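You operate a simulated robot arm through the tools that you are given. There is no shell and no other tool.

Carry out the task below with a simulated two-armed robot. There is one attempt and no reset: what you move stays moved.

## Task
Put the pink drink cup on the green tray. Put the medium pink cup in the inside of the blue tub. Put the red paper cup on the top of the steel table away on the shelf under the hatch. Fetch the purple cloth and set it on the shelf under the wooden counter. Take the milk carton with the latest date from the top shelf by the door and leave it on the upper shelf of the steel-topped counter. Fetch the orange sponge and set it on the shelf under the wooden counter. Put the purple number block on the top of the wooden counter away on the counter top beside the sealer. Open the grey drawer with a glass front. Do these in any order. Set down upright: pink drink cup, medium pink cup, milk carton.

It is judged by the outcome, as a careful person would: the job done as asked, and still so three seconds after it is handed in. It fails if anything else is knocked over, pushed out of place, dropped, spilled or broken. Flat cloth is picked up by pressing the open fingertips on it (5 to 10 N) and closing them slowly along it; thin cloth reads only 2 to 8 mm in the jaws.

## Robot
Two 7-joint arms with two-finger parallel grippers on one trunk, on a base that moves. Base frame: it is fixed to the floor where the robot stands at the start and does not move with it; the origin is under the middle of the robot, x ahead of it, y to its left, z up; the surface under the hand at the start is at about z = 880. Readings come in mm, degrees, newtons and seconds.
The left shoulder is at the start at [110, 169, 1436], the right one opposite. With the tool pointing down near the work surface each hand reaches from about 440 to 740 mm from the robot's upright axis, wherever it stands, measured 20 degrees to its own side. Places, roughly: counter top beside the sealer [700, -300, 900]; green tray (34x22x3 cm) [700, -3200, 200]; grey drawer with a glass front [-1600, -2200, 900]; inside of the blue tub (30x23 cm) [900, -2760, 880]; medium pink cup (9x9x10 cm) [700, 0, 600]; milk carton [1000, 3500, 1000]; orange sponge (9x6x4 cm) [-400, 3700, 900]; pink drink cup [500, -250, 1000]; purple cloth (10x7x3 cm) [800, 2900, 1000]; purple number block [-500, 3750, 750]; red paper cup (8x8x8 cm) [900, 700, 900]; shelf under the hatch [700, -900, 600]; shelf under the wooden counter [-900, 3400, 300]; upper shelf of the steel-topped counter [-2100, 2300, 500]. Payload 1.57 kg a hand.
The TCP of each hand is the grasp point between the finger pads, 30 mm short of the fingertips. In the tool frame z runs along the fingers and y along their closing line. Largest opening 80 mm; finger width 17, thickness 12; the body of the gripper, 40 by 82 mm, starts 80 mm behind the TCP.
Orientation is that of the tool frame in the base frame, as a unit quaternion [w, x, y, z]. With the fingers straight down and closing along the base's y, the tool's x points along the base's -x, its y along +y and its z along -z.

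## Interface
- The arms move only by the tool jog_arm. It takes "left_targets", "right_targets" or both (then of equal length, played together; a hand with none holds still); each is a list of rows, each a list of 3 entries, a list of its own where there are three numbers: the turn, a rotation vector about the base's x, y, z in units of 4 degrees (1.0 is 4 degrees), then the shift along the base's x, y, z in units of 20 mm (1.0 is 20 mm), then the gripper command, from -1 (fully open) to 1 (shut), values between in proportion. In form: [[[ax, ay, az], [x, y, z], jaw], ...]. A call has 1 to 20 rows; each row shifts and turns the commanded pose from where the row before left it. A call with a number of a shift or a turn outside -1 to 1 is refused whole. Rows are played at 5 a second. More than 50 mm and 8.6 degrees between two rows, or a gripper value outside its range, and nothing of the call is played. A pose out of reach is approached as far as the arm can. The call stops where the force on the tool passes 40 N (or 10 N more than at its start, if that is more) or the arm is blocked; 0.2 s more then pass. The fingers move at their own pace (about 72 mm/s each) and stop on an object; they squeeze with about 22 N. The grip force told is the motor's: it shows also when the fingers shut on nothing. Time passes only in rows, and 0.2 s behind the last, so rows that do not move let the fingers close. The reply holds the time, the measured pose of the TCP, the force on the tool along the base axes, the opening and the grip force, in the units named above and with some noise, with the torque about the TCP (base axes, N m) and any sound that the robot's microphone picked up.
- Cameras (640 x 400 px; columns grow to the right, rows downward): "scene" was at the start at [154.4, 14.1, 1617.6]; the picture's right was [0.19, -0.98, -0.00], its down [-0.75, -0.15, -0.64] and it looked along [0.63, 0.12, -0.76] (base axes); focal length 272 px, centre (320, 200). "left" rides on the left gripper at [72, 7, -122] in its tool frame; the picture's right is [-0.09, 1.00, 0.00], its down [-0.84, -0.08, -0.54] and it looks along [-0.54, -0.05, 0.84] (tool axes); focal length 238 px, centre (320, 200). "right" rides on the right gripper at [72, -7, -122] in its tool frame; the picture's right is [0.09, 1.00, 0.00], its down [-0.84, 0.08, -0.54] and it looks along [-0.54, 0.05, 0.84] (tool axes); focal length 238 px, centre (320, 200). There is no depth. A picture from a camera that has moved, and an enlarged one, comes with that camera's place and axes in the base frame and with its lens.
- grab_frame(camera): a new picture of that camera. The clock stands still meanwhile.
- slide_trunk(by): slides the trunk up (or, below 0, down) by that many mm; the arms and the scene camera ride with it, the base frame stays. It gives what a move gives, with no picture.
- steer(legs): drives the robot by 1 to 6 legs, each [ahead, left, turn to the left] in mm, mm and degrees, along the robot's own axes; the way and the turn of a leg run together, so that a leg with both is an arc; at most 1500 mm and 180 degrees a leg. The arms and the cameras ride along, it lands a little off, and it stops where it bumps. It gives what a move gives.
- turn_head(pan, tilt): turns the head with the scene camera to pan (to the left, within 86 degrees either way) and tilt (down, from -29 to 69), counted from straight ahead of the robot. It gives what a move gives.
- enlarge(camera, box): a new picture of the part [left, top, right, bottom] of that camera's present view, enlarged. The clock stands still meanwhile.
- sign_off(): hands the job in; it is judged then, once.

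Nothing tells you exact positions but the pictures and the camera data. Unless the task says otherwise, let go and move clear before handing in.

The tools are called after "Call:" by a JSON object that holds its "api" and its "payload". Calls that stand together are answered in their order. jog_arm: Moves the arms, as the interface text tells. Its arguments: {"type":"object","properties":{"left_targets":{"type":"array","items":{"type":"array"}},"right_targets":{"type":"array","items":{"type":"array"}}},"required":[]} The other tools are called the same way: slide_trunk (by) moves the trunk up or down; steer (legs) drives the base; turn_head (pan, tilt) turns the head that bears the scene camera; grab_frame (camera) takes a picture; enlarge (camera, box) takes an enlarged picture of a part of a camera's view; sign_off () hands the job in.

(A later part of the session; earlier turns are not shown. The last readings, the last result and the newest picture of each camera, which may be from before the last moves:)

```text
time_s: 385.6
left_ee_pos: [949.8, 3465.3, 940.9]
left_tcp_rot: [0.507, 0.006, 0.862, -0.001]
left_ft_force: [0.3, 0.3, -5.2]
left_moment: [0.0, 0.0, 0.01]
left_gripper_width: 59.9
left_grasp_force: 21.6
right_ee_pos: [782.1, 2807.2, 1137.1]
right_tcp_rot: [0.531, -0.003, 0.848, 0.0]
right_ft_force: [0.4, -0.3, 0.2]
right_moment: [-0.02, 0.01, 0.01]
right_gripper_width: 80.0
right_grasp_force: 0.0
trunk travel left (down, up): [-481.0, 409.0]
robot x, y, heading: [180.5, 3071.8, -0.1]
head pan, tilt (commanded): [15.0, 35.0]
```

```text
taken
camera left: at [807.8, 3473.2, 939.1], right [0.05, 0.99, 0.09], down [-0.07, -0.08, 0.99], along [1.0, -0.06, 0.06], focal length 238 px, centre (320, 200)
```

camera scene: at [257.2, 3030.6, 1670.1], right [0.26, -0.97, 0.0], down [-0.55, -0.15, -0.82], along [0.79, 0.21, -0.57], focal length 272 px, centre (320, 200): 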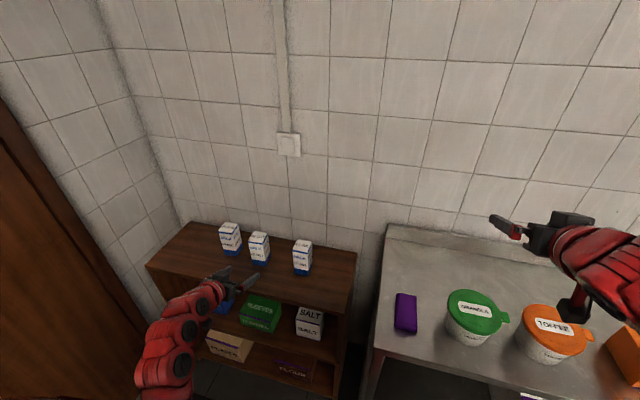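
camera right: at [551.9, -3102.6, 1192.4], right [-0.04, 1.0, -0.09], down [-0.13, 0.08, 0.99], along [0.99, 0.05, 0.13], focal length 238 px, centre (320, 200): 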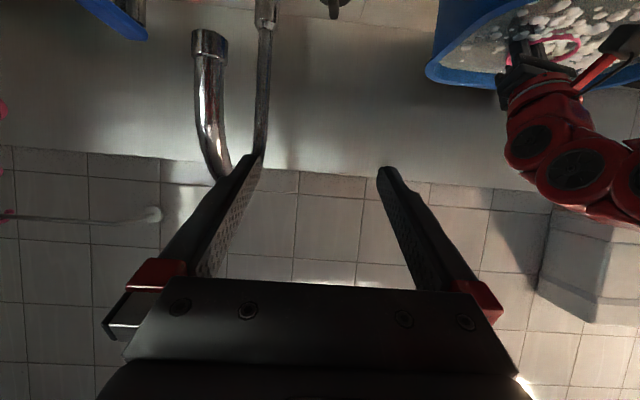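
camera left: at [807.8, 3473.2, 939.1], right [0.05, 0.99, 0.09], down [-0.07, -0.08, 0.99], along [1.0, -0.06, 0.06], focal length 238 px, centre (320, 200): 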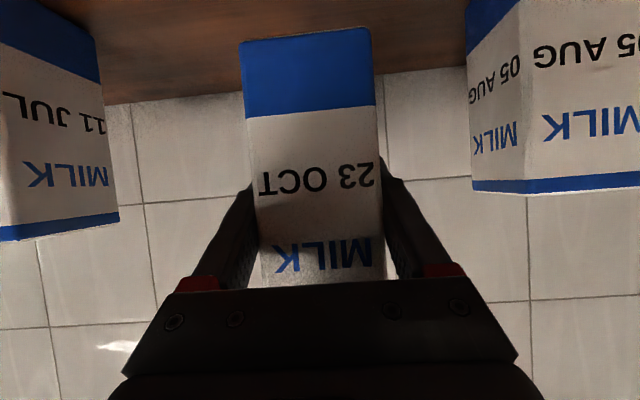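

Milk carton (23 OCT) is lifted. Retracting it, then I'll fetch the purple cloth with the right hand: it lies at about [757, 2910], top z≈966, long side along x.

Call:
{"api": "jog_arm", "payload": {"left_targets": [[[0, 0, 0], [-0.5, 0, 0.8], 0.2], [[0, 0, 0], [-0.8, 0, 0.8], 0.2], [[0, 0, 0], [-0.9, 0, 0.6], 0.2], [[0, 0, 0], [-0.9, 0, 0], 0.2], [[0, 0, 0], [-0.9, 0, 0], 0.2], [[0, 0, 0], [-0.9, 0, 0], 0.2], [[0, 0, 0], [-0.9, 0, 0], 0.2], [[0, 0, 0], [-0.9, 0, 0], 0.2], [[0, 0, 0], [-0.9, 0, 0], 0.2]]}}

Call:
{"api": "slide_trunk", "payload": {"by": 100}}

Call:
{"api": "turn_head", "payload": {"pan": -10, "tilt": 45}}

Call:
{"api": "grab_frame", "payload": {"camera": "scene"}}

Call:
{"api": "grab_frame", "payload": {"camera": "right"}}

```text
time_s: 387.6
left_ee_pos: [797.2, 3465.7, 985.1]
left_tcp_rot: [0.507, 0.005, 0.862, 0.0]
left_ft_force: [-0.4, 0.1, -4.7]
left_moment: [-0.02, 0.01, 0.02]
left_gripper_width: 60.1
left_grasp_force: 21.9
right_ee_pos: [781.1, 2807.1, 1136.9]
right_tcp_rot: [0.531, -0.003, 0.848, -0.001]
right_ft_force: [0.5, -0.4, -0.1]
right_moment: [0.0, 0.0, 0.01]
right_gripper_width: 79.9
right_grasp_force: 0.1
trunk travel left (down, up): [-481.0, 409.0]
robot x, y, heading: [179.4, 3071.2, -0.1]
head pan, tilt (commanded): [15.0, 35.0]
```

```text
time_s: 388.9
left_ee_pos: [798.6, 3464.5, 1084.7]
left_tcp_rot: [0.507, 0.005, 0.862, 0.001]
left_ft_force: [0.1, 0.6, -5.5]
left_moment: [0.0, -0.04, 0.0]
left_gripper_width: 59.8
left_grasp_force: 21.5
right_ee_pos: [781.1, 2807.5, 1236.3]
right_tcp_rot: [0.531, -0.003, 0.847, -0.001]
right_ft_force: [-0.1, -0.7, -0.1]
right_moment: [-0.02, 0.01, 0.05]
right_gripper_width: 80.1
right_grasp_force: 0.0
trunk travel left (down, up): [-581.0, 309.0]
robot x, y, heading: [178.9, 3070.8, -0.2]
head pan, tilt (commanded): [15.0, 35.0]
```

```text
time_s: 389.8
left_ee_pos: [798.1, 3464.9, 1085.1]
left_tcp_rot: [0.506, 0.006, 0.862, -0.001]
left_ft_force: [-0.1, -0.3, -4.5]
left_moment: [0.01, -0.02, 0.0]
left_gripper_width: 59.7
left_grasp_force: 21.7
right_ee_pos: [780.9, 2808.2, 1237.9]
right_tcp_rot: [0.531, -0.003, 0.847, -0.001]
right_ft_force: [0.6, -0.5, 0.0]
right_moment: [0.01, 0.0, 0.01]
right_gripper_width: 80.1
right_grasp_force: 0.0
trunk travel left (down, up): [-581.0, 309.0]
robot x, y, heading: [177.6, 3073.2, 0.0]
head pan, tilt (commanded): [-10.0, 45.0]
```

```text
taken
camera scene: at [337.5, 3056.1, 1455.2], right [-0.17, -0.98, 0.0], down [-0.7, 0.12, -0.71], along [0.7, -0.12, -0.71], focal length 272 px, centre (320, 200)
```

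scene: 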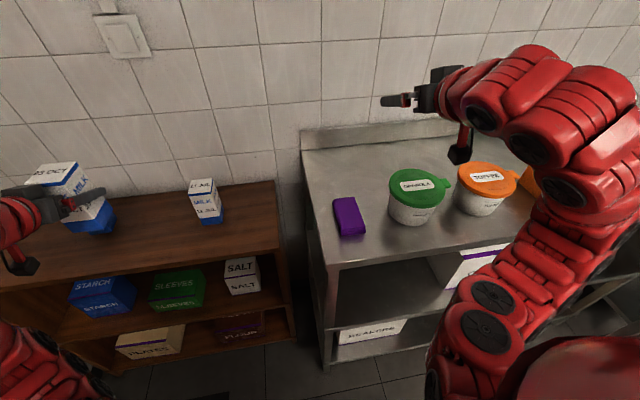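

```text
taken
camera right: at [640.6, 2799.6, 1224.1], right [-0.04, 1.0, -0.09], down [-0.12, 0.08, 0.99], along [0.99, 0.05, 0.12], focal length 238 px, centre (320, 200)
```

right: 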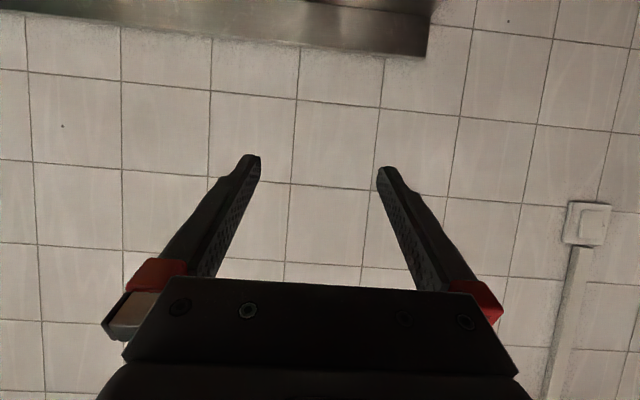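

The cloth centre is ≈[758, 2914], aligned with x. Bringing the right hand above it, pitched steeply down.

Call:
{"api": "jog_arm", "payload": {"right_targets": [[[0, 1, 0], [-0.1, 0.45, -0.4], -1], [[0, 1, 0], [-0.1, 0.45, -0.4], -1], [[0, 1, 0], [-0.1, 0.45, -0.4], -1], [[0, 1, 0], [-0.1, 0.45, -0.4], -1], [[0, 1, 0], [-0.1, 0.45, -0.4], -1], [[0, 1, 0], [-0.1, 0.45, -0.4], -1], [[0, 1, 0], [-0.1, 0.45, -0.6], -1], [[0, 1, 0], [-0.1, 0.45, -0.6], -1], [[0, 1, 0], [-0.1, 0.45, -0.6], -1], [[0, 1, 0], [-0.1, 0.45, -0.6], -1], [[0, 1, 0], [-0.1, 0.45, -0.6], -1], [[0, 0.25, 0], [-0.1, 0.35, -0.6], -1]]}}

Call:
{"api": "grab_frame", "payload": {"camera": "right"}}

```text
time_s: 392.4
left_ee_pos: [798.2, 3464.5, 1084.9]
left_tcp_rot: [0.507, 0.006, 0.862, 0.0]
left_ft_force: [0.0, -0.1, -5.0]
left_moment: [0.0, -0.05, -0.01]
left_gripper_width: 60.0
left_grasp_force: 22.2
right_ee_pos: [637.6, 2878.4, 995.8]
right_tcp_rot: [0.172, 0.005, 0.985, 0.015]
right_ft_force: [-0.1, 1.3, -0.2]
right_moment: [0.0, 0.01, 0.02]
right_gripper_width: 80.0
right_grasp_force: 0.0
right hand out of reach, approached as far as the arm can: row 3, 4, 5, 6, 7, 8, 9, 10, 11, 12
trunk travel left (down, up): [-581.0, 309.0]
robot x, y, heading: [179.6, 3069.9, -0.0]
head pan, tilt (commanded): [-10.0, 45.0]
```

```text
taken
camera right: at [529.5, 2869.0, 1086.2], right [-0.08, 1.0, 0.0], down [0.6, 0.05, 0.8], along [0.79, 0.07, -0.61], focal length 238 px, centre (320, 200)
```

right: 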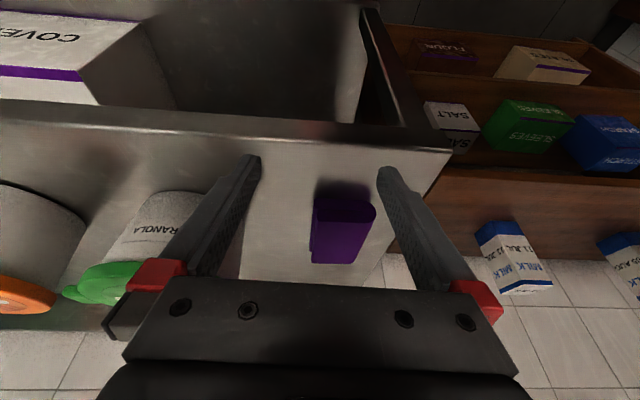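

Call:
{"api": "jog_arm", "payload": {"right_targets": [[[0, 0, 0], [0, 0.3, 0.5], -1], [[0, 0, 0], [0.3, 0.3, 0.5], -1], [[0, 0, 0], [0.9, 0.3, 0], -1], [[0, 0, 0], [0.9, 0.3, 0], -1], [[0, 0, 0], [0.9, 0.3, 0], -1], [[0, 0, 0], [0.9, 0.2, 0], -1], [[0, 0, 0], [0.9, 0, 0], -1], [[0, 0, 0], [0.9, 0, 0], -1]]}}

Call:
{"api": "grab_frame", "payload": {"camera": "right"}}

```text
time_s: 394.0
left_ee_pos: [791.9, 3464.2, 1088.0]
left_tcp_rot: [0.509, 0.006, 0.861, -0.001]
left_ft_force: [-0.1, 0.2, -5.0]
left_moment: [0.04, -0.02, 0.04]
left_gripper_width: 59.9
left_grasp_force: 22.3
right_ee_pos: [653.7, 2884.0, 972.3]
right_tcp_rot: [0.176, 0.002, 0.984, 0.008]
right_ft_force: [-21.2, 2.1, 35.5]
right_moment: [-1.4, 0.63, -0.68]
right_gripper_width: 78.1
right_grasp_force: 0.1
right hand out of reach, approached as far as the arm can: row 1, 2, 3, 4, 5, 6, 7
trunk travel left (down, up): [-581.0, 309.0]
robot x, y, heading: [174.8, 3069.2, 0.0]
head pan, tilt (commanded): [-10.0, 45.0]
stopped in row 7 (right hand): the force on the tool passed its limit at 63 N (the readings are from after the stop); the commanded pose is now the measured one
```

```text
taken
camera right: at [545.5, 2876.5, 1059.9], right [-0.08, 1.0, -0.02], down [0.6, 0.06, 0.8], along [0.8, 0.06, -0.6], focal length 238 px, centre (320, 200)
```

right: 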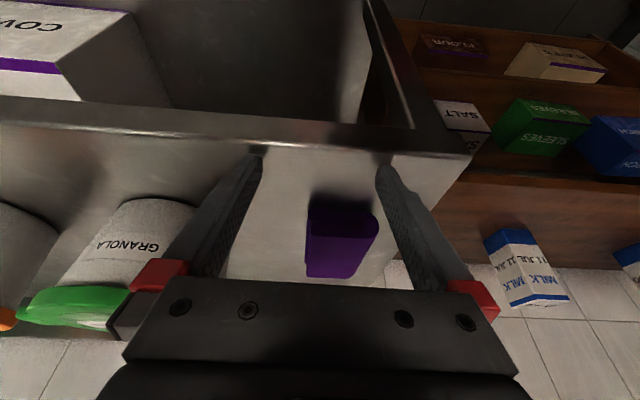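

The right hand was pushed into the table edge because the steep pose is near a joint limit. Backing off: pitch the tool up and raise.

Call:
{"api": "jog_arm", "payload": {"right_targets": [[[0, -1, 0], [-0.3, 0, 0.6], -1], [[0, -1, 0], [-0.2, 0, 0.8], -1], [[0, -1, 0], [0, 0, 0.8], -1], [[0, -1, 0], [0, 0, 0.8], -1], [[0, -1, 0], [0, 0, 0.8], -1]]}}

Call:
{"api": "grab_frame", "payload": {"camera": "right"}}

Call:
{"api": "grab_frame", "payload": {"camera": "scene"}}

```text
time_s: 394.6
left_ee_pos: [791.8, 3465.6, 1087.9]
left_tcp_rot: [0.509, 0.005, 0.861, -0.001]
left_ft_force: [-0.4, -0.1, -5.2]
left_moment: [0.0, -0.01, 0.0]
left_gripper_width: 59.8
left_grasp_force: 21.8
right_ee_pos: [655.3, 2884.2, 971.7]
right_tcp_rot: [0.178, 0.003, 0.984, 0.007]
right_ft_force: [-21.6, 1.2, 36.5]
right_moment: [-1.4, 0.59, -0.74]
right_gripper_width: 77.8
right_grasp_force: 0.0
right hand out of reach, approached as far as the arm can: row 1, 2
trunk travel left (down, up): [-581.0, 309.0]
robot x, y, heading: [175.4, 3074.3, -0.1]
head pan, tilt (commanded): [-10.0, 45.0]
stopped in row 2 (right hand): the force on the tool passed its limit at 53 N (the readings are from after the stop); the commanded pose is now the measured one
```

```text
taken
camera right: at [545.4, 2876.4, 1059.7], right [-0.08, 1.0, -0.02], down [0.59, 0.06, 0.8], along [0.8, 0.06, -0.6], focal length 238 px, centre (320, 200)
```

right: 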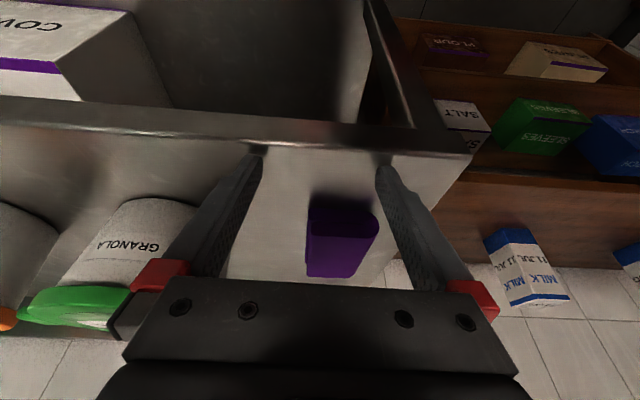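

```text
taken
camera scene: at [329.1, 3057.6, 1456.1], right [-0.17, -0.98, 0.0], down [-0.69, 0.12, -0.71], along [0.7, -0.12, -0.7], focal length 272 px, centre (320, 200)
```

scene: 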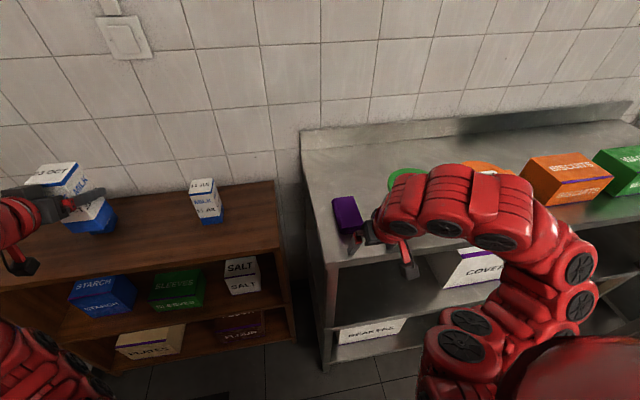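

Raising the trunk to lift the fingertips off the table edge.

Call:
{"api": "slide_trunk", "payload": {"by": 80}}

```text
time_s: 395.7
left_ee_pos: [797.8, 3464.4, 1164.3]
left_tcp_rot: [0.506, 0.006, 0.862, 0.0]
left_ft_force: [0.3, -0.5, -5.1]
left_moment: [-0.06, -0.03, -0.02]
left_gripper_width: 59.7
left_grasp_force: 22.1
right_ee_pos: [660.5, 2884.3, 1048.4]
right_tcp_rot: [0.174, 0.003, 0.985, 0.008]
right_ft_force: [0.1, 0.4, -0.3]
right_moment: [0.0, -0.02, -0.03]
right_gripper_width: 79.9
right_grasp_force: 0.0
trunk travel left (down, up): [-661.0, 229.0]
robot x, y, heading: [178.1, 3071.8, -0.1]
head pan, tilt (commanded): [-10.0, 45.0]
```

Call:
{"api": "jog_arm", "payload": {"right_targets": [[[0, 0, 0], [0.6, 0.3, 0], -1], [[0, 0, 0], [0.6, 0.3, 0], -1]]}}

```text
time_s: 396.3
left_ee_pos: [798.4, 3464.7, 1165.4]
left_tcp_rot: [0.506, 0.006, 0.863, 0.0]
left_ft_force: [-0.1, -0.1, -5.1]
left_moment: [0.01, -0.02, 0.01]
left_gripper_width: 60.1
left_grasp_force: 21.9
right_ee_pos: [672.7, 2891.9, 1037.4]
right_tcp_rot: [0.176, 0.002, 0.984, 0.01]
right_ft_force: [0.6, 0.0, 0.5]
right_moment: [0.02, 0.01, 0.05]
right_gripper_width: 79.9
right_grasp_force: 0.0
right hand out of reach, approached as far as the arm can: row 1, 2
trunk travel left (down, up): [-661.0, 229.0]
robot x, y, heading: [175.5, 3073.6, 0.2]
head pan, tilt (commanded): [-10.0, 45.0]
```

Call:
{"api": "slide_trunk", "payload": {"by": 160}}

Call:
{"api": "jog_arm", "payload": {"right_targets": [[[0, 0, 0], [0, 0, -1], -1], [[0, 0, 0], [0, 0, -1], -1], [[0, 0, 0], [0, 0, -1], -1], [[0, 0, 0], [0, 0, -1], -1], [[0, 0, 0], [0.5, 0.3, -0.5], -1], [[0, 0, 0], [0.5, 0.3, -0.5], -1]]}}

```text
time_s: 398.2
left_ee_pos: [797.2, 3463.9, 1325.7]
left_tcp_rot: [0.506, 0.007, 0.862, -0.001]
left_ft_force: [0.2, -0.8, -5.0]
left_moment: [0.01, -0.02, -0.02]
left_gripper_width: 59.9
left_grasp_force: 22.0
right_ee_pos: [673.5, 2891.9, 1196.6]
right_tcp_rot: [0.176, 0.002, 0.984, 0.011]
right_ft_force: [-0.2, -0.6, -0.4]
right_moment: [0.01, 0.01, 0.0]
right_gripper_width: 79.9
right_grasp_force: 0.1
trunk travel left (down, up): [-821.0, 69.0]
robot x, y, heading: [178.7, 3071.6, -0.1]
head pan, tilt (commanded): [-10.0, 45.0]
```

```text
time_s: 399.6
left_ee_pos: [798.0, 3464.8, 1325.4]
left_tcp_rot: [0.506, 0.006, 0.862, 0.0]
left_ft_force: [0.5, 0.3, -4.4]
left_moment: [0.02, -0.02, -0.02]
left_gripper_width: 60.1
left_grasp_force: 22.6
right_ee_pos: [693.4, 2904.4, 1167.3]
right_tcp_rot: [0.178, 0.002, 0.984, 0.01]
right_ft_force: [0.2, 0.3, 0.7]
right_moment: [0.01, -0.01, 0.03]
right_gripper_width: 80.0
right_grasp_force: 0.0
right hand out of reach, approached as far as the arm can: row 1, 2, 3, 4
trunk travel left (down, up): [-821.0, 69.0]
robot x, y, heading: [176.8, 3071.2, 0.3]
head pan, tilt (commanded): [-10.0, 45.0]
```

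Call:
{"api": "jog_arm", "payload": {"right_targets": [[[0, 0, 0], [0.8, 0.1, -0.5], -1], [[0, 0, 0], [0.8, 0.1, -0.5], -1], [[0, 0, 0], [0.8, 0.1, -0.5], -1], [[0, 0, 0], [0.8, 0.1, -0.8], -1]]}}

Call:
{"api": "grab_frame", "payload": {"camera": "right"}}

```text
time_s: 400.6
left_ee_pos: [798.0, 3465.0, 1323.9]
left_tcp_rot: [0.506, 0.005, 0.863, 0.0]
left_ft_force: [-0.2, 0.2, -4.6]
left_moment: [-0.01, -0.07, -0.01]
left_gripper_width: 59.8
left_grasp_force: 21.6
right_ee_pos: [758.5, 2912.3, 1120.2]
right_tcp_rot: [0.175, 0.002, 0.984, 0.011]
right_ft_force: [0.5, 0.9, 0.6]
right_moment: [0.02, 0.01, 0.0]
right_gripper_width: 79.8
right_grasp_force: 0.0
trunk travel left (down, up): [-821.0, 69.0]
robot x, y, heading: [177.6, 3069.9, 0.1]
head pan, tilt (commanded): [-10.0, 45.0]
```

```text
taken
camera right: at [649.6, 2904.6, 1208.1], right [-0.08, 1.0, -0.01], down [0.6, 0.06, 0.8], along [0.8, 0.06, -0.6], focal length 238 px, centre (320, 200)
```

right: 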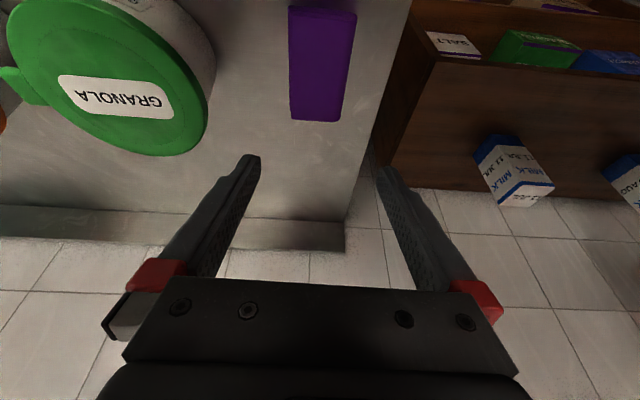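

The cloth is directly below the gripper. Lowering onto it in steps.

Call:
{"api": "jog_arm", "payload": {"right_targets": [[[0, 0, 0], [0, 0, -0.9], -1], [[0, 0, 0], [0, 0, -0.9], -1], [[0, 0, 0], [0, 0, -0.9], -1], [[0, 0, 0], [0, 0, -0.9], -1], [[0, 0, 0], [0, 0, -0.9], -1], [[0, 0, 0], [0, 0, -0.9], -1], [[0, 0, 0], [0, 0, -0.6], -1]]}}

Call:
{"api": "grab_frame", "payload": {"camera": "right"}}

```text
time_s: 402.2
left_ee_pos: [798.5, 3464.3, 1325.8]
left_tcp_rot: [0.507, 0.006, 0.862, 0.0]
left_ft_force: [0.6, 0.8, -4.1]
left_moment: [-0.01, -0.02, -0.02]
left_gripper_width: 60.1
left_grasp_force: 22.1
right_ee_pos: [757.2, 2912.9, 998.8]
right_tcp_rot: [0.177, 0.002, 0.984, 0.01]
right_ft_force: [0.0, 0.3, -0.3]
right_moment: [0.03, -0.02, 0.01]
right_gripper_width: 80.2
right_grasp_force: 0.0
trunk travel left (down, up): [-821.0, 69.0]
robot x, y, heading: [178.1, 3069.1, -0.1]
head pan, tilt (commanded): [-10.0, 45.0]
```

```text
taken
camera right: at [647.7, 2904.1, 1088.1], right [-0.09, 1.0, -0.01], down [0.6, 0.06, 0.8], along [0.8, 0.06, -0.6], focal length 238 px, centre (320, 200)
```

right: 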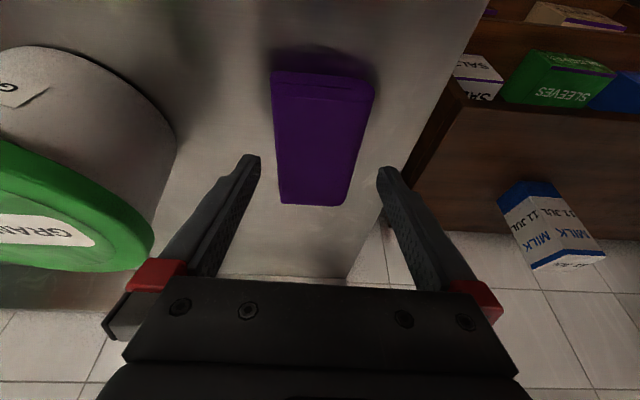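

Call:
{"api": "jog_arm", "payload": {"right_targets": [[[0, 0, 0], [0, 0, -0.5], -1], [[0, 0, 0], [0, 0, -0.4], -1], [[0, 0, 0], [0, 0, -0.3], -1]]}}

Call:
{"api": "grab_frame", "payload": {"camera": "right"}}

```text
time_s: 403.0
left_ee_pos: [796.9, 3464.3, 1326.5]
left_tcp_rot: [0.506, 0.006, 0.862, 0.0]
left_ft_force: [0.5, -0.5, -5.5]
left_moment: [-0.03, 0.01, 0.0]
left_gripper_width: 59.7
left_grasp_force: 21.4
right_ee_pos: [756.3, 2912.6, 976.6]
right_tcp_rot: [0.177, 0.001, 0.984, 0.01]
right_ft_force: [-0.8, -0.2, 0.2]
right_moment: [0.01, 0.02, 0.01]
right_gripper_width: 79.8
right_grasp_force: 0.1
trunk travel left (down, up): [-821.0, 69.0]
robot x, y, heading: [176.2, 3071.9, 0.3]
head pan, tilt (commanded): [-10.0, 45.0]
```

```text
taken
camera right: at [647.4, 2903.9, 1065.1], right [-0.09, 1.0, -0.01], down [0.6, 0.06, 0.8], along [0.8, 0.06, -0.6], focal length 238 px, centre (320, 200)
```

right: 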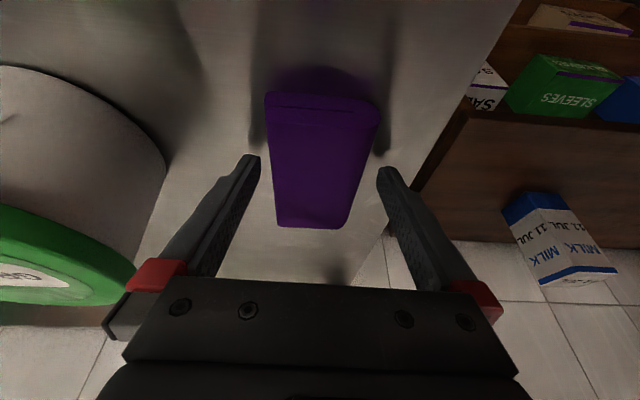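

Call:
{"api": "jog_arm", "payload": {"right_targets": [[[0, 0, 0], [0, 0, -0.25], -1], [[0, 0, 0], [0, 0, -0.15], -1]]}}

```text
time_s: 403.6
left_ee_pos: [795.4, 3465.3, 1327.1]
left_tcp_rot: [0.508, 0.006, 0.862, 0.0]
left_ft_force: [0.8, -0.7, -4.7]
left_moment: [0.0, 0.01, -0.01]
left_gripper_width: 59.7
left_grasp_force: 21.8
right_ee_pos: [756.1, 2912.5, 972.0]
right_tcp_rot: [0.179, 0.001, 0.984, 0.009]
right_ft_force: [-0.9, -1.4, 21.2]
right_moment: [-0.93, 0.0, -0.1]
right_gripper_width: 80.0
right_grasp_force: 0.0
trunk travel left (down, up): [-821.0, 69.0]
robot x, y, heading: [179.4, 3072.9, -0.0]
head pan, tilt (commanded): [-10.0, 45.0]
```

Fingertips touched the table (21 N). Raising 4 mm and closing on the cloth.

Call:
{"api": "jog_arm", "payload": {"right_targets": [[[0, 0, 0], [0, 0, 0.3], -1], [[0, 0, 0], [0, 0, 0], -0.6], [[0, 0, 0], [0, 0, 0], -0.3], [[0, 0, 0], [0, 0, 0], 0], [[0, 0, 0], [0, 0, 0], 0.4], [[0, 0, 0], [0, 0, 0], 0.8], [[0, 0, 0], [0, 0, 0], 1]]}}

Call:
{"api": "grab_frame", "payload": {"camera": "right"}}

```text
time_s: 405.2
left_ee_pos: [797.8, 3463.2, 1325.4]
left_tcp_rot: [0.507, 0.006, 0.862, 0.0]
left_ft_force: [0.0, 0.2, -5.4]
left_moment: [0.01, 0.01, 0.0]
left_gripper_width: 59.9
left_grasp_force: 22.0
right_ee_pos: [757.2, 2911.4, 974.6]
right_tcp_rot: [0.177, 0.001, 0.984, 0.01]
right_ft_force: [-1.2, 0.1, 0.7]
right_moment: [0.02, 0.0, -0.01]
right_gripper_width: 61.2
right_grasp_force: 21.8
trunk travel left (down, up): [-821.0, 69.0]
robot x, y, heading: [176.8, 3073.7, -0.1]
head pan, tilt (commanded): [-10.0, 45.0]
```

```text
taken
camera right: at [647.9, 2902.9, 1063.2], right [-0.09, 1.0, -0.01], down [0.6, 0.06, 0.8], along [0.8, 0.06, -0.6], focal length 238 px, centre (320, 200)
```

right: 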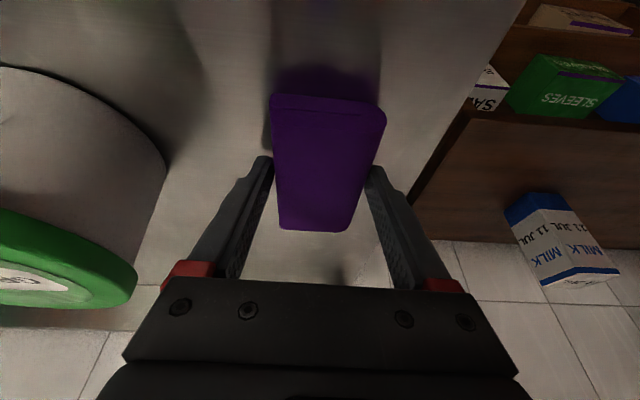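

Cloth gripped at 61 mm. Lifting.

Call:
{"api": "jog_arm", "payload": {"right_targets": [[[0, 0, 0], [0, 0, 0.3], 1], [[0, 0, 0], [0, 0, 0.6], 1], [[0, 0, 0], [0, 0, 0.9], 1], [[0, 0, 0], [0, 0, 0.9], 1], [[0, 0, 0], [0, 0, 0.9], 1], [[0, 0, 0], [0, 0, 0.9], 1]]}}

Call:
{"api": "grab_frame", "payload": {"camera": "right"}}

```text
time_s: 406.6
left_ee_pos: [797.0, 3462.5, 1325.4]
left_tcp_rot: [0.506, 0.005, 0.862, 0.0]
left_ft_force: [-0.5, -0.1, -5.0]
left_moment: [-0.01, 0.01, -0.02]
left_gripper_width: 59.9
left_grasp_force: 21.9
right_ee_pos: [757.1, 2911.1, 1064.9]
right_tcp_rot: [0.177, 0.003, 0.984, 0.009]
right_ft_force: [-0.4, 0.6, -0.1]
right_moment: [-0.04, 0.01, 0.0]
right_gripper_width: 60.8
right_grasp_force: 22.0
trunk travel left (down, up): [-821.0, 69.0]
robot x, y, heading: [177.2, 3070.3, 0.0]
head pan, tilt (commanded): [-10.0, 45.0]
```

```text
taken
camera right: at [648.4, 2903.0, 1153.1], right [-0.08, 1.0, -0.01], down [0.6, 0.06, 0.8], along [0.8, 0.06, -0.6], focal length 238 px, centre (320, 200)
```

right: 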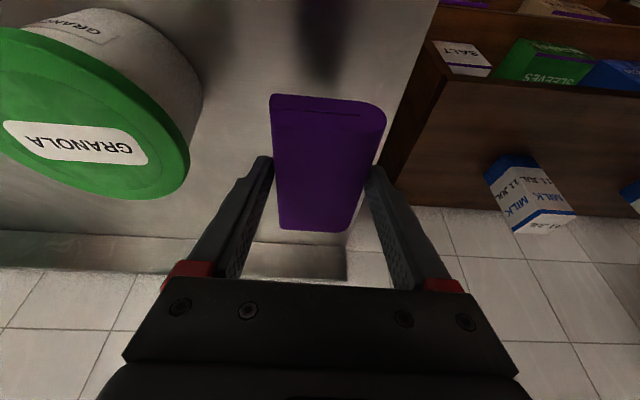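

Cloth is in the right hand, milk in the left. Raising the trunk for clearance, then moving out: right, back, right, and turning to face the wooden counter.

Call:
{"api": "slide_trunk", "payload": {"by": 65}}

Call:
{"api": "steer", "payload": {"legs": [[0, -290, 0], [-500, 0, 0], [0, -300, 0]]}}

Call:
{"api": "steer", "payload": {"legs": [[0, 0, 90]]}}

Call:
{"api": "turn_head", "payload": {"pan": 0, "tilt": 35}}

Call:
{"api": "grab_frame", "payload": {"camera": "scene"}}

```text
time_s: 407.6
left_ee_pos: [797.3, 3464.5, 1389.6]
left_tcp_rot: [0.506, 0.006, 0.862, 0.0]
left_ft_force: [0.4, 0.2, -5.4]
left_moment: [0.02, -0.05, 0.03]
left_gripper_width: 59.9
left_grasp_force: 22.5
right_ee_pos: [758.1, 2912.4, 1129.2]
right_tcp_rot: [0.177, 0.003, 0.984, 0.009]
right_ft_force: [-0.3, 0.5, -0.9]
right_moment: [-0.01, -0.01, 0.01]
right_gripper_width: 61.1
right_grasp_force: 21.1
trunk travel left (down, up): [-886.0, 4.0]
robot x, y, heading: [177.2, 3071.7, -0.1]
head pan, tilt (commanded): [-10.0, 45.0]
```

```text
time_s: 413.8
left_ee_pos: [298.1, 2878.5, 1390.2]
left_tcp_rot: [0.507, 0.006, 0.862, -0.001]
left_ft_force: [-0.7, 0.2, -4.9]
left_moment: [0.01, -0.05, 0.01]
left_gripper_width: 59.9
left_grasp_force: 22.2
right_ee_pos: [258.7, 2325.9, 1130.6]
right_tcp_rot: [0.177, 0.003, 0.984, 0.01]
right_ft_force: [0.1, 0.3, -0.7]
right_moment: [0.01, 0.01, -0.03]
right_gripper_width: 61.0
right_grasp_force: 22.3
trunk travel left (down, up): [-886.0, 4.0]
robot x, y, heading: [-321.4, 2484.9, -0.3]
head pan, tilt (commanded): [-10.0, 45.0]
```

```text
time_s: 418.0
left_ee_pos: [-712.4, 3105.0, 1390.6]
left_tcp_rot: [0.36, -0.603, 0.615, 0.358]
left_ft_force: [-0.8, 0.4, -4.0]
left_moment: [0.03, 0.02, 0.0]
left_gripper_width: 59.9
left_grasp_force: 22.1
right_ee_pos: [-160.4, 3063.7, 1130.2]
right_tcp_rot: [0.118, -0.693, 0.699, 0.132]
right_ft_force: [-0.2, 0.7, -0.5]
right_moment: [0.0, -0.05, 0.01]
right_gripper_width: 61.2
right_grasp_force: 21.6
trunk travel left (down, up): [-886.0, 4.0]
robot x, y, heading: [-321.4, 2482.8, 89.8]
head pan, tilt (commanded): [-10.0, 45.0]
```

```text
time_s: 418.7
left_ee_pos: [-712.8, 3104.6, 1390.2]
left_tcp_rot: [0.358, -0.605, 0.615, 0.357]
left_ft_force: [0.1, -0.2, -4.8]
left_moment: [0.05, -0.01, -0.02]
left_gripper_width: 60.2
left_grasp_force: 21.7
right_ee_pos: [-160.9, 3063.2, 1128.6]
right_tcp_rot: [0.119, -0.692, 0.7, 0.131]
right_ft_force: [0.4, -0.6, 0.0]
right_moment: [0.04, 0.04, 0.0]
right_gripper_width: 61.2
right_grasp_force: 22.3
trunk travel left (down, up): [-886.0, 4.0]
robot x, y, heading: [-321.2, 2481.8, 89.9]
head pan, tilt (commanded): [0.0, 35.0]
```

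```text
taken
camera scene: at [-322.8, 2651.9, 1774.9], right [1.0, -0.01, 0.0], down [0.0, -0.57, -0.82], along [0.01, 0.82, -0.57], focal length 272 px, centre (320, 200)
```

scene: 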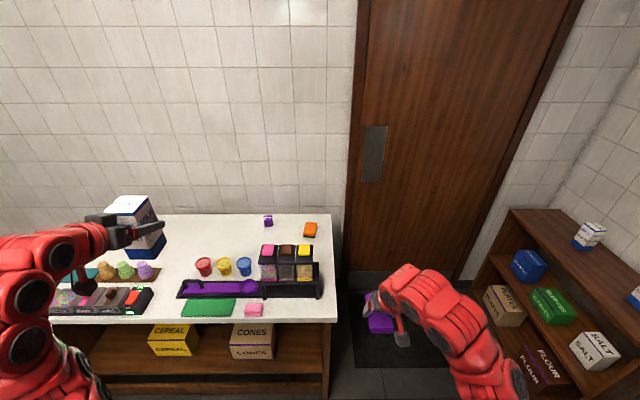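

I can see the orange sponge (≈[−360, 3697]) and purple block (≈[−584, 3776]) at the back of the wooden counter. I'll first deliver the milk; looking at the steel-topped counter on the left.

Call:
{"api": "turn_head", "payload": {"pan": 75, "tilt": 35}}

Call:
{"api": "grab_frame", "payload": {"camera": "scene"}}

Call:
{"api": "enlarge", "payload": {"camera": "scene", "box": [60, 80, 400, 310]}}

```text
time_s: 420.2
left_ee_pos: [-713.8, 3106.2, 1390.0]
left_tcp_rot: [0.359, -0.604, 0.616, 0.357]
left_ft_force: [0.5, 0.5, -5.0]
left_moment: [0.02, 0.01, -0.02]
left_gripper_width: 60.0
left_grasp_force: 22.3
right_ee_pos: [-160.4, 3062.4, 1131.4]
right_tcp_rot: [0.118, -0.692, 0.7, 0.132]
right_ft_force: [0.3, 0.3, -0.3]
right_moment: [0.02, -0.03, -0.01]
right_gripper_width: 61.2
right_grasp_force: 22.1
trunk travel left (down, up): [-886.0, 4.0]
robot x, y, heading: [-316.1, 2483.4, 90.0]
head pan, tilt (commanded): [75.0, 35.0]
```

```text
taken
camera scene: at [-408.1, 2587.2, 1775.0], right [0.26, 0.96, 0.0], down [0.55, -0.15, -0.82], along [-0.79, 0.22, -0.57], focal length 272 px, centre (320, 200)
```

scene: 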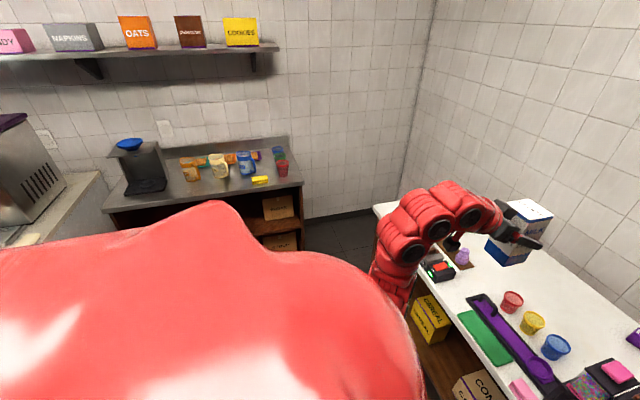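

```text
1.74 times, centred on (230, 195) of scene
camera zoom: at [-408.1, 2587.2, 1775.0], right [0.26, 0.96, 0.0], down [0.55, -0.15, -0.82], along [-0.79, 0.22, -0.57], focal length 472 px, centre (476, 209)
```

zoom: 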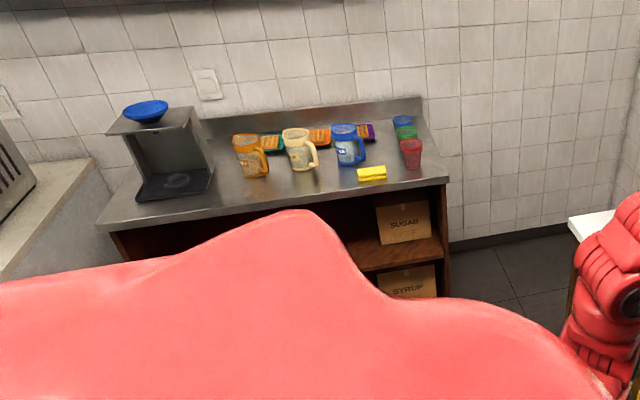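

Steel-topped counter: front at x≈−1860, upper shelf z≈490 with only a SUGAR box at its right end. Turning to face it and driving closer.

Call:
{"api": "steer", "payload": {"legs": [[0, 0, 90], [550, 0, 0]]}}

Call:
{"api": "slide_trunk", "payload": {"by": -400}}

Call:
{"api": "slide_trunk", "payload": {"by": -320}}

Call:
{"api": "turn_head", "payload": {"pan": 0, "tilt": 25}}

Call:
{"api": "grab_frame", "payload": {"camera": "scene"}}

```text
time_s: 427.1
left_ee_pos: [-1504.5, 2143.4, 1390.1]
left_tcp_rot: [-0.012, 0.862, -0.026, -0.506]
left_ft_force: [-0.2, 1.0, -4.2]
left_moment: [0.02, 0.01, 0.0]
left_gripper_width: 60.1
left_grasp_force: 21.7
right_ee_pos: [-1439.9, 2691.5, 1131.1]
right_tcp_rot: [0.007, 0.984, -0.025, -0.177]
right_ft_force: [0.7, 0.0, -0.1]
right_moment: [0.01, 0.02, 0.02]
right_gripper_width: 61.2
right_grasp_force: 22.0
trunk travel left (down, up): [-886.0, 4.0]
robot x, y, heading: [-867.8, 2504.4, 177.3]
head pan, tilt (commanded): [75.0, 35.0]
```

```text
time_s: 430.9
left_ee_pos: [-1505.9, 2142.6, 990.2]
left_tcp_rot: [-0.011, 0.862, -0.025, -0.506]
left_ft_force: [-0.3, 0.2, -5.0]
left_moment: [0.03, 0.0, -0.02]
left_gripper_width: 59.9
left_grasp_force: 21.9
right_ee_pos: [-1439.9, 2693.2, 730.0]
right_tcp_rot: [0.006, 0.984, -0.025, -0.177]
right_ft_force: [-0.9, -0.2, -0.2]
right_moment: [-0.01, 0.03, -0.04]
right_gripper_width: 61.3
right_grasp_force: 22.4
trunk travel left (down, up): [-486.0, 404.0]
robot x, y, heading: [-870.5, 2508.3, 177.3]
head pan, tilt (commanded): [75.0, 35.0]
```

```text
time_s: 434.1
left_ee_pos: [-1505.8, 2142.8, 670.2]
left_tcp_rot: [-0.011, 0.862, -0.025, -0.506]
left_ft_force: [0.3, -0.4, -4.9]
left_moment: [-0.03, 0.0, 0.02]
left_gripper_width: 60.1
left_grasp_force: 22.4
right_ee_pos: [-1440.5, 2692.5, 410.2]
right_tcp_rot: [0.006, 0.984, -0.024, -0.177]
right_ft_force: [0.2, -0.6, -0.7]
right_moment: [-0.01, -0.01, -0.03]
right_gripper_width: 61.1
right_grasp_force: 22.1
trunk travel left (down, up): [-166.0, 724.0]
robot x, y, heading: [-868.4, 2503.4, 177.3]
head pan, tilt (commanded): [75.0, 35.0]
```

```text
time_s: 435.6
left_ee_pos: [-1505.4, 2143.4, 670.3]
left_tcp_rot: [-0.012, 0.862, -0.026, -0.506]
left_ft_force: [0.1, 0.6, -5.2]
left_moment: [0.0, 0.01, 0.01]
left_gripper_width: 59.8
left_grasp_force: 22.5
right_ee_pos: [-1440.8, 2693.6, 409.7]
right_tcp_rot: [0.006, 0.984, -0.025, -0.177]
right_ft_force: [0.0, 0.2, -1.2]
right_moment: [-0.02, -0.03, 0.04]
right_gripper_width: 61.1
right_grasp_force: 22.2
trunk travel left (down, up): [-166.0, 724.0]
robot x, y, heading: [-870.8, 2510.5, 177.3]
head pan, tilt (commanded): [0.0, 25.0]
```

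```text
taken
camera scene: at [-1042.5, 2514.3, 1070.7], right [0.05, 1.0, 0.0], down [0.42, -0.02, -0.91], along [-0.91, 0.04, -0.42], focal length 272 px, centre (320, 200)
```

scene: 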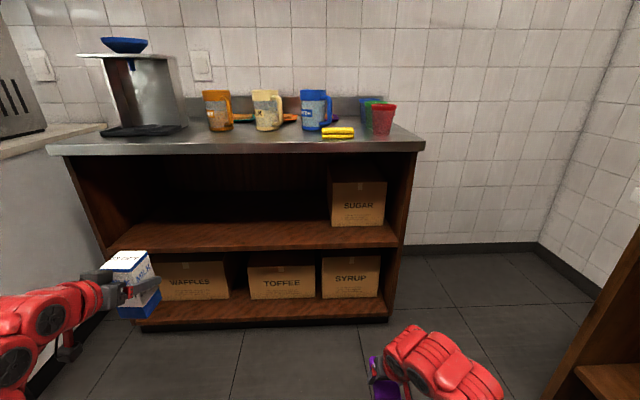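

Clear view: upper shelf at z≈505 is free left of SUGAR. Straightening the heading, moving forward, and lining the carton up at y≈2330.

Call:
{"api": "steer", "payload": {"legs": [[0, 0, 2.6], [237, -40, 0]]}}

Call:
{"api": "jog_arm", "payload": {"left_targets": [[[0, 0, 0], [0, 0.9, -0.3], 0.2], [[0, 0, 0], [0, 0.9, -0.3], 0.2], [[0, 0, 0], [0, 0.9, -0.3], 0.2], [[0, 0, 0], [0, 0.9, -0.3], 0.2], [[0, 0, 0], [0, 0.9, -0.3], 0.2], [[0, 0, 0], [0, 0.9, -0.3], 0.2], [[0, 0, 0], [0, 0.9, -0.3], 0.2], [[0, 0, 0], [0, 0.9, -0.3], 0.2], [[0, 0, 0], [0, 0.9, -0.3], 0.2]]}}

Call:
{"api": "grab_frame", "payload": {"camera": "scene"}}

Call:
{"api": "grab_frame", "payload": {"camera": "left"}}

```text
time_s: 437.8
left_ee_pos: [-1726.0, 2151.3, 669.8]
left_tcp_rot: [0.0, 0.863, -0.006, -0.506]
left_ft_force: [0.2, -0.1, -4.9]
left_moment: [0.0, -0.02, 0.02]
left_gripper_width: 59.6
left_grasp_force: 21.7
right_ee_pos: [-1687.7, 2703.7, 410.1]
right_tcp_rot: [0.011, 0.984, -0.001, -0.177]
right_ft_force: [0.7, -0.3, -0.8]
right_moment: [-0.02, 0.01, 0.01]
right_gripper_width: 60.8
right_grasp_force: 22.5
trunk travel left (down, up): [-166.0, 724.0]
robot x, y, heading: [-1106.3, 2541.0, -179.7]
head pan, tilt (commanded): [0.0, 25.0]
```

```text
time_s: 439.8
left_ee_pos: [-1726.9, 2267.8, 631.3]
left_tcp_rot: [0.0, 0.862, -0.005, -0.506]
left_ft_force: [-0.7, -0.3, -4.9]
left_moment: [-0.02, 0.04, -0.01]
left_gripper_width: 59.6
left_grasp_force: 21.9
left hand out of reach, approached as far as the arm can: row 7, 8, 9
right_ee_pos: [-1687.6, 2704.6, 409.0]
right_tcp_rot: [0.01, 0.984, -0.001, -0.176]
right_ft_force: [-0.4, -0.2, -0.1]
right_moment: [0.03, 0.01, -0.01]
right_gripper_width: 60.9
right_grasp_force: 22.6
trunk travel left (down, up): [-166.0, 724.0]
robot x, y, heading: [-1106.8, 2543.5, -180.3]
head pan, tilt (commanded): [0.0, 25.0]
```

```text
taken
camera scene: at [-1282.3, 2545.3, 1070.7], right [0.0, 1.0, 0.0], down [0.42, 0.0, -0.91], along [-0.91, 0.0, -0.42], focal length 272 px, centre (320, 200)
```

scene: 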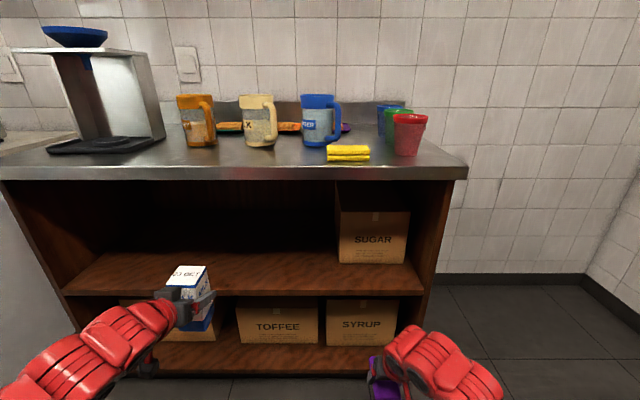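

```text
taken
camera left: at [-1585.2, 2261.2, 627.7], right [-0.05, -0.99, 0.09], down [0.07, 0.08, 0.99], along [-1.0, 0.06, 0.06], focal length 238 px, centre (320, 200)
```

left: 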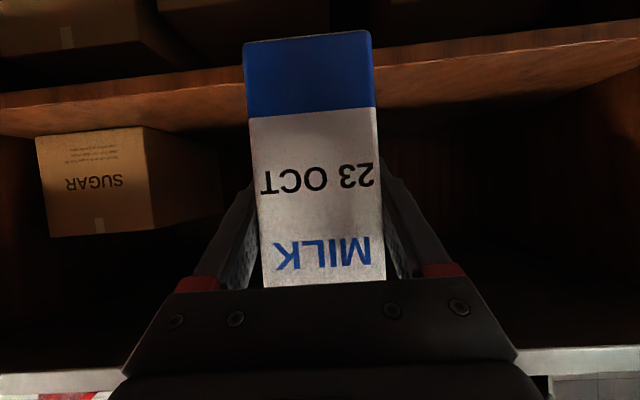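

Aligned with the free part of the upper shelf. Moving the carton in over the shelf.

Call:
{"api": "jog_arm", "payload": {"left_targets": [[[0, 0, 0], [-0.5, 0, -0.5], 0.2], [[0, 0, 0], [-0.9, 0.1, -0.5], 0.2], [[0, 0, 0], [-0.9, 0.1, 0], 0.2], [[0, 0, 0], [-0.9, 0.1, 0], 0.2], [[0, 0, 0], [-0.9, 0.1, 0], 0.2], [[0, 0, 0], [-0.9, 0.1, 0], 0.2], [[0, 0, 0], [-0.9, 0.1, 0], 0.2], [[0, 0, 0], [-0.9, 0.1, 0], 0.2], [[0, 0, 0], [-0.9, 0.1, 0], 0.2], [[0, 0, 0], [-0.9, 0.1, 0], 0.2], [[0, 0, 0], [-0.9, 0.1, 0], 0.2], [[0, 0, 0], [-0.9, 0, 0], 0.2], [[0, 0, 0], [-0.9, 0, 0], 0.2]]}}

Call:
{"api": "grab_frame", "payload": {"camera": "left"}}

Call:
{"api": "grab_frame", "payload": {"camera": "scene"}}

```text
time_s: 442.6
left_ee_pos: [-1951.8, 2289.7, 611.4]
left_tcp_rot: [0.002, 0.863, -0.004, -0.505]
left_ft_force: [-0.5, -0.1, -4.6]
left_moment: [0.0, 0.03, -0.04]
left_gripper_width: 59.6
left_grasp_force: 21.8
right_ee_pos: [-1688.0, 2703.8, 409.4]
right_tcp_rot: [0.011, 0.984, -0.002, -0.176]
right_ft_force: [0.3, -1.4, -0.3]
right_moment: [-0.02, 0.0, -0.01]
right_gripper_width: 60.9
right_grasp_force: 21.8
trunk travel left (down, up): [-166.0, 724.0]
robot x, y, heading: [-1106.7, 2544.8, -180.0]
head pan, tilt (commanded): [0.0, 25.0]
```

```text
taken
camera left: at [-1811.6, 2282.1, 608.5], right [-0.05, -0.99, 0.09], down [0.06, 0.08, 0.99], along [-1.0, 0.06, 0.06], focal length 238 px, centre (320, 200)
```

left: 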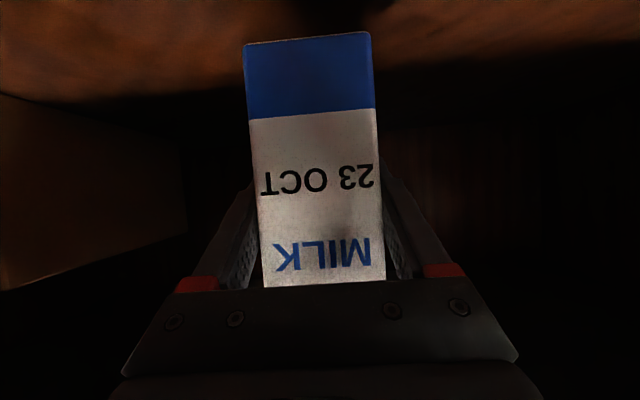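

```text
taken
camera scene: at [-1282.6, 2545.3, 1070.7], right [0.0, 1.0, 0.0], down [0.42, 0.0, -0.91], along [-0.91, 0.0, -0.42], focal length 272 px, centre (320, 200)
```

scene: 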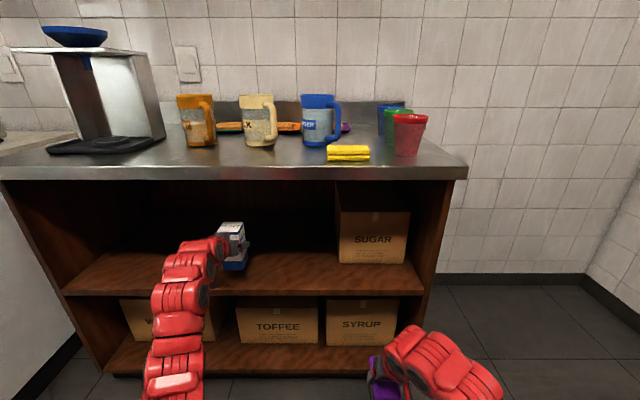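

Call:
{"api": "jog_arm", "payload": {"left_targets": [[[0, 0, 0], [-0.9, 0, 0], 0.2], [[0, 0, 0], [-0.3, 0, -0.6], 0.2], [[0, 0, 0], [0, 0, -0.6], 0.2]]}}

Call:
{"api": "jog_arm", "payload": {"left_targets": [[[0, 0, 0], [0, 0, -0.3], 0.2], [[0, 0, 0], [0, 0, -0.2], 0.2]]}}

```text
time_s: 443.4
left_ee_pos: [-1976.8, 2289.2, 586.4]
left_tcp_rot: [0.001, 0.863, -0.005, -0.506]
left_ft_force: [-0.1, 0.6, -4.5]
left_moment: [-0.01, 0.0, -0.01]
left_gripper_width: 60.0
left_grasp_force: 21.7
right_ee_pos: [-1686.4, 2704.0, 408.9]
right_tcp_rot: [0.011, 0.984, -0.001, -0.177]
right_ft_force: [-0.8, -0.1, 0.0]
right_moment: [-0.02, -0.02, 0.0]
right_gripper_width: 60.9
right_grasp_force: 21.9
trunk travel left (down, up): [-166.0, 724.0]
robot x, y, heading: [-1111.0, 2543.8, -179.8]
head pan, tilt (commanded): [0.0, 25.0]
```

```text
time_s: 443.9
left_ee_pos: [-1976.0, 2290.0, 577.4]
left_tcp_rot: [0.0, 0.862, -0.005, -0.506]
left_ft_force: [0.4, -0.7, -4.6]
left_moment: [0.01, -0.04, -0.01]
left_gripper_width: 59.8
left_grasp_force: 22.1
right_ee_pos: [-1687.5, 2703.8, 409.6]
right_tcp_rot: [0.011, 0.984, -0.002, -0.177]
right_ft_force: [-0.1, -0.1, -0.8]
right_moment: [0.04, 0.02, -0.01]
right_gripper_width: 60.8
right_grasp_force: 21.7
trunk travel left (down, up): [-166.0, 724.0]
robot x, y, heading: [-1106.0, 2547.4, -180.0]
head pan, tilt (commanded): [0.0, 25.0]
```

Call:
{"api": "jog_arm", "payload": {"left_targets": [[[0, 0, 0], [0, 0, -0.2], 0.2], [[0, 0, 0], [0, 0, -0.2], 0.2]]}}

```text
time_s: 444.6
left_ee_pos: [-1976.0, 2288.9, 568.9]
left_tcp_rot: [0.001, 0.863, -0.005, -0.506]
left_ft_force: [-0.3, -0.1, -4.9]
left_moment: [0.03, 0.0, -0.04]
left_gripper_width: 60.0
left_grasp_force: 22.1
right_ee_pos: [-1688.1, 2703.3, 410.5]
right_tcp_rot: [0.011, 0.984, -0.001, -0.177]
right_ft_force: [-0.4, -1.1, 0.4]
right_moment: [-0.03, -0.01, 0.04]
right_gripper_width: 61.0
right_grasp_force: 22.4
trunk travel left (down, up): [-166.0, 724.0]
robot x, y, heading: [-1107.1, 2548.8, -180.0]
head pan, tilt (commanded): [0.0, 25.0]
```

Call:
{"api": "jog_arm", "payload": {"left_targets": [[[0, 0, 0], [0, 0, -0.2], 0.2], [[0, 0, 0], [0, 0, -0.2], 0.2]]}}

Call:
{"api": "enlarge", "payload": {"camera": "left", "box": [180, 0, 440, 160]}}

```text
time_s: 445.1
left_ee_pos: [-1976.2, 2289.9, 560.7]
left_tcp_rot: [0.0, 0.862, -0.006, -0.506]
left_ft_force: [0.7, -0.1, -5.9]
left_moment: [0.0, 0.04, -0.02]
left_gripper_width: 59.9
left_grasp_force: 21.6
right_ee_pos: [-1687.7, 2704.1, 410.1]
right_tcp_rot: [0.011, 0.984, 0.0, -0.177]
right_ft_force: [-1.0, -0.3, -0.4]
right_moment: [0.06, -0.03, 0.02]
right_gripper_width: 61.0
right_grasp_force: 22.0
trunk travel left (down, up): [-166.0, 724.0]
robot x, y, heading: [-1105.7, 2548.5, -179.7]
head pan, tilt (commanded): [0.0, 25.0]
```

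```text
2.46 times, centred on (310, 80) of left
camera zoom: at [-1835.2, 2282.2, 557.6], right [-0.05, -0.99, 0.09], down [0.07, 0.08, 0.99], along [-1.0, 0.06, 0.06], focal length 587 px, centre (345, 495)
```

zoom: 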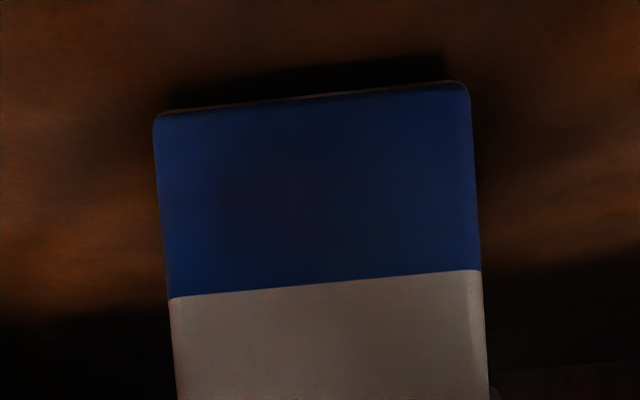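

Call:
{"api": "jog_arm", "payload": {"left_targets": [[[0, 0, 0], [0, 0, -0.15], 0.2], [[0, 0, 0], [0, 0, -0.1], 0.2]]}}

```text
time_s: 445.8
left_ee_pos: [-1975.7, 2289.3, 556.7]
left_tcp_rot: [0.0, 0.862, -0.005, -0.507]
left_ft_force: [0.1, -0.1, -3.4]
left_moment: [0.08, -0.04, 0.05]
left_gripper_width: 60.0
left_grasp_force: 22.1
right_ee_pos: [-1687.0, 2704.0, 409.3]
right_tcp_rot: [0.011, 0.984, -0.002, -0.178]
right_ft_force: [0.5, 0.1, -1.0]
right_moment: [-0.01, -0.01, 0.02]
right_gripper_width: 61.0
right_grasp_force: 22.1
trunk travel left (down, up): [-166.0, 724.0]
robot x, y, heading: [-1110.3, 2547.5, -180.0]
head pan, tilt (commanded): [0.0, 25.0]
```

Call:
{"api": "jog_arm", "payload": {"left_targets": [[[0, 0, 0], [0, 0, -0.1], 0.2], [[0, 0, 0], [0, 0, 0], 0.2]]}}

Call:
{"api": "jog_arm", "payload": {"left_targets": [[[0, 0, 0], [0, 0, 0], -0.52], [[0, 0, 0], [0, 0, 0], -0.6], [[0, 0, 0], [0, 0, 0], -0.75], [[0, 0, 0], [0, 0, 0], -1], [[0, 0, 0], [0, 0, 0], -1]]}}

Call:
{"api": "grab_frame", "payload": {"camera": "left"}}

```text
time_s: 446.4
left_ee_pos: [-1976.4, 2289.8, 556.5]
left_tcp_rot: [0.001, 0.861, -0.004, -0.508]
left_ft_force: [-3.9, 0.2, 4.3]
left_moment: [0.31, -0.01, 0.09]
left_gripper_width: 60.2
left_grasp_force: 22.0
right_ee_pos: [-1687.5, 2704.0, 410.1]
right_tcp_rot: [0.01, 0.984, -0.001, -0.178]
right_ft_force: [-0.4, -0.1, -0.7]
right_moment: [-0.03, -0.04, 0.0]
right_gripper_width: 61.2
right_grasp_force: 22.6
trunk travel left (down, up): [-166.0, 724.0]
robot x, y, heading: [-1107.8, 2547.1, -179.8]
head pan, tilt (commanded): [0.0, 25.0]
```

```text
time_s: 447.6
left_ee_pos: [-1976.5, 2288.2, 554.7]
left_tcp_rot: [0.0, 0.863, -0.006, -0.506]
left_ft_force: [-0.4, 0.8, 0.1]
left_moment: [0.04, -0.02, -0.01]
left_gripper_width: 80.3
left_grasp_force: 0.1
right_ee_pos: [-1688.3, 2704.6, 410.5]
right_tcp_rot: [0.01, 0.984, -0.002, -0.177]
right_ft_force: [-0.4, 0.0, -0.2]
right_moment: [-0.02, -0.02, -0.01]
right_gripper_width: 60.9
right_grasp_force: 22.1
trunk travel left (down, up): [-166.0, 724.0]
robot x, y, heading: [-1106.7, 2545.5, -180.2]
head pan, tilt (commanded): [0.0, 25.0]
```

```text
taken
camera left: at [-1834.1, 2281.5, 551.5], right [-0.05, -0.99, 0.09], down [0.07, 0.08, 0.99], along [-1.0, 0.06, 0.06], focal length 238 px, centre (320, 200)
```

left: 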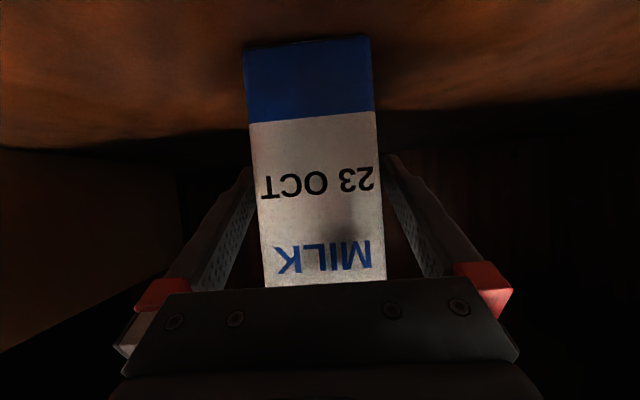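

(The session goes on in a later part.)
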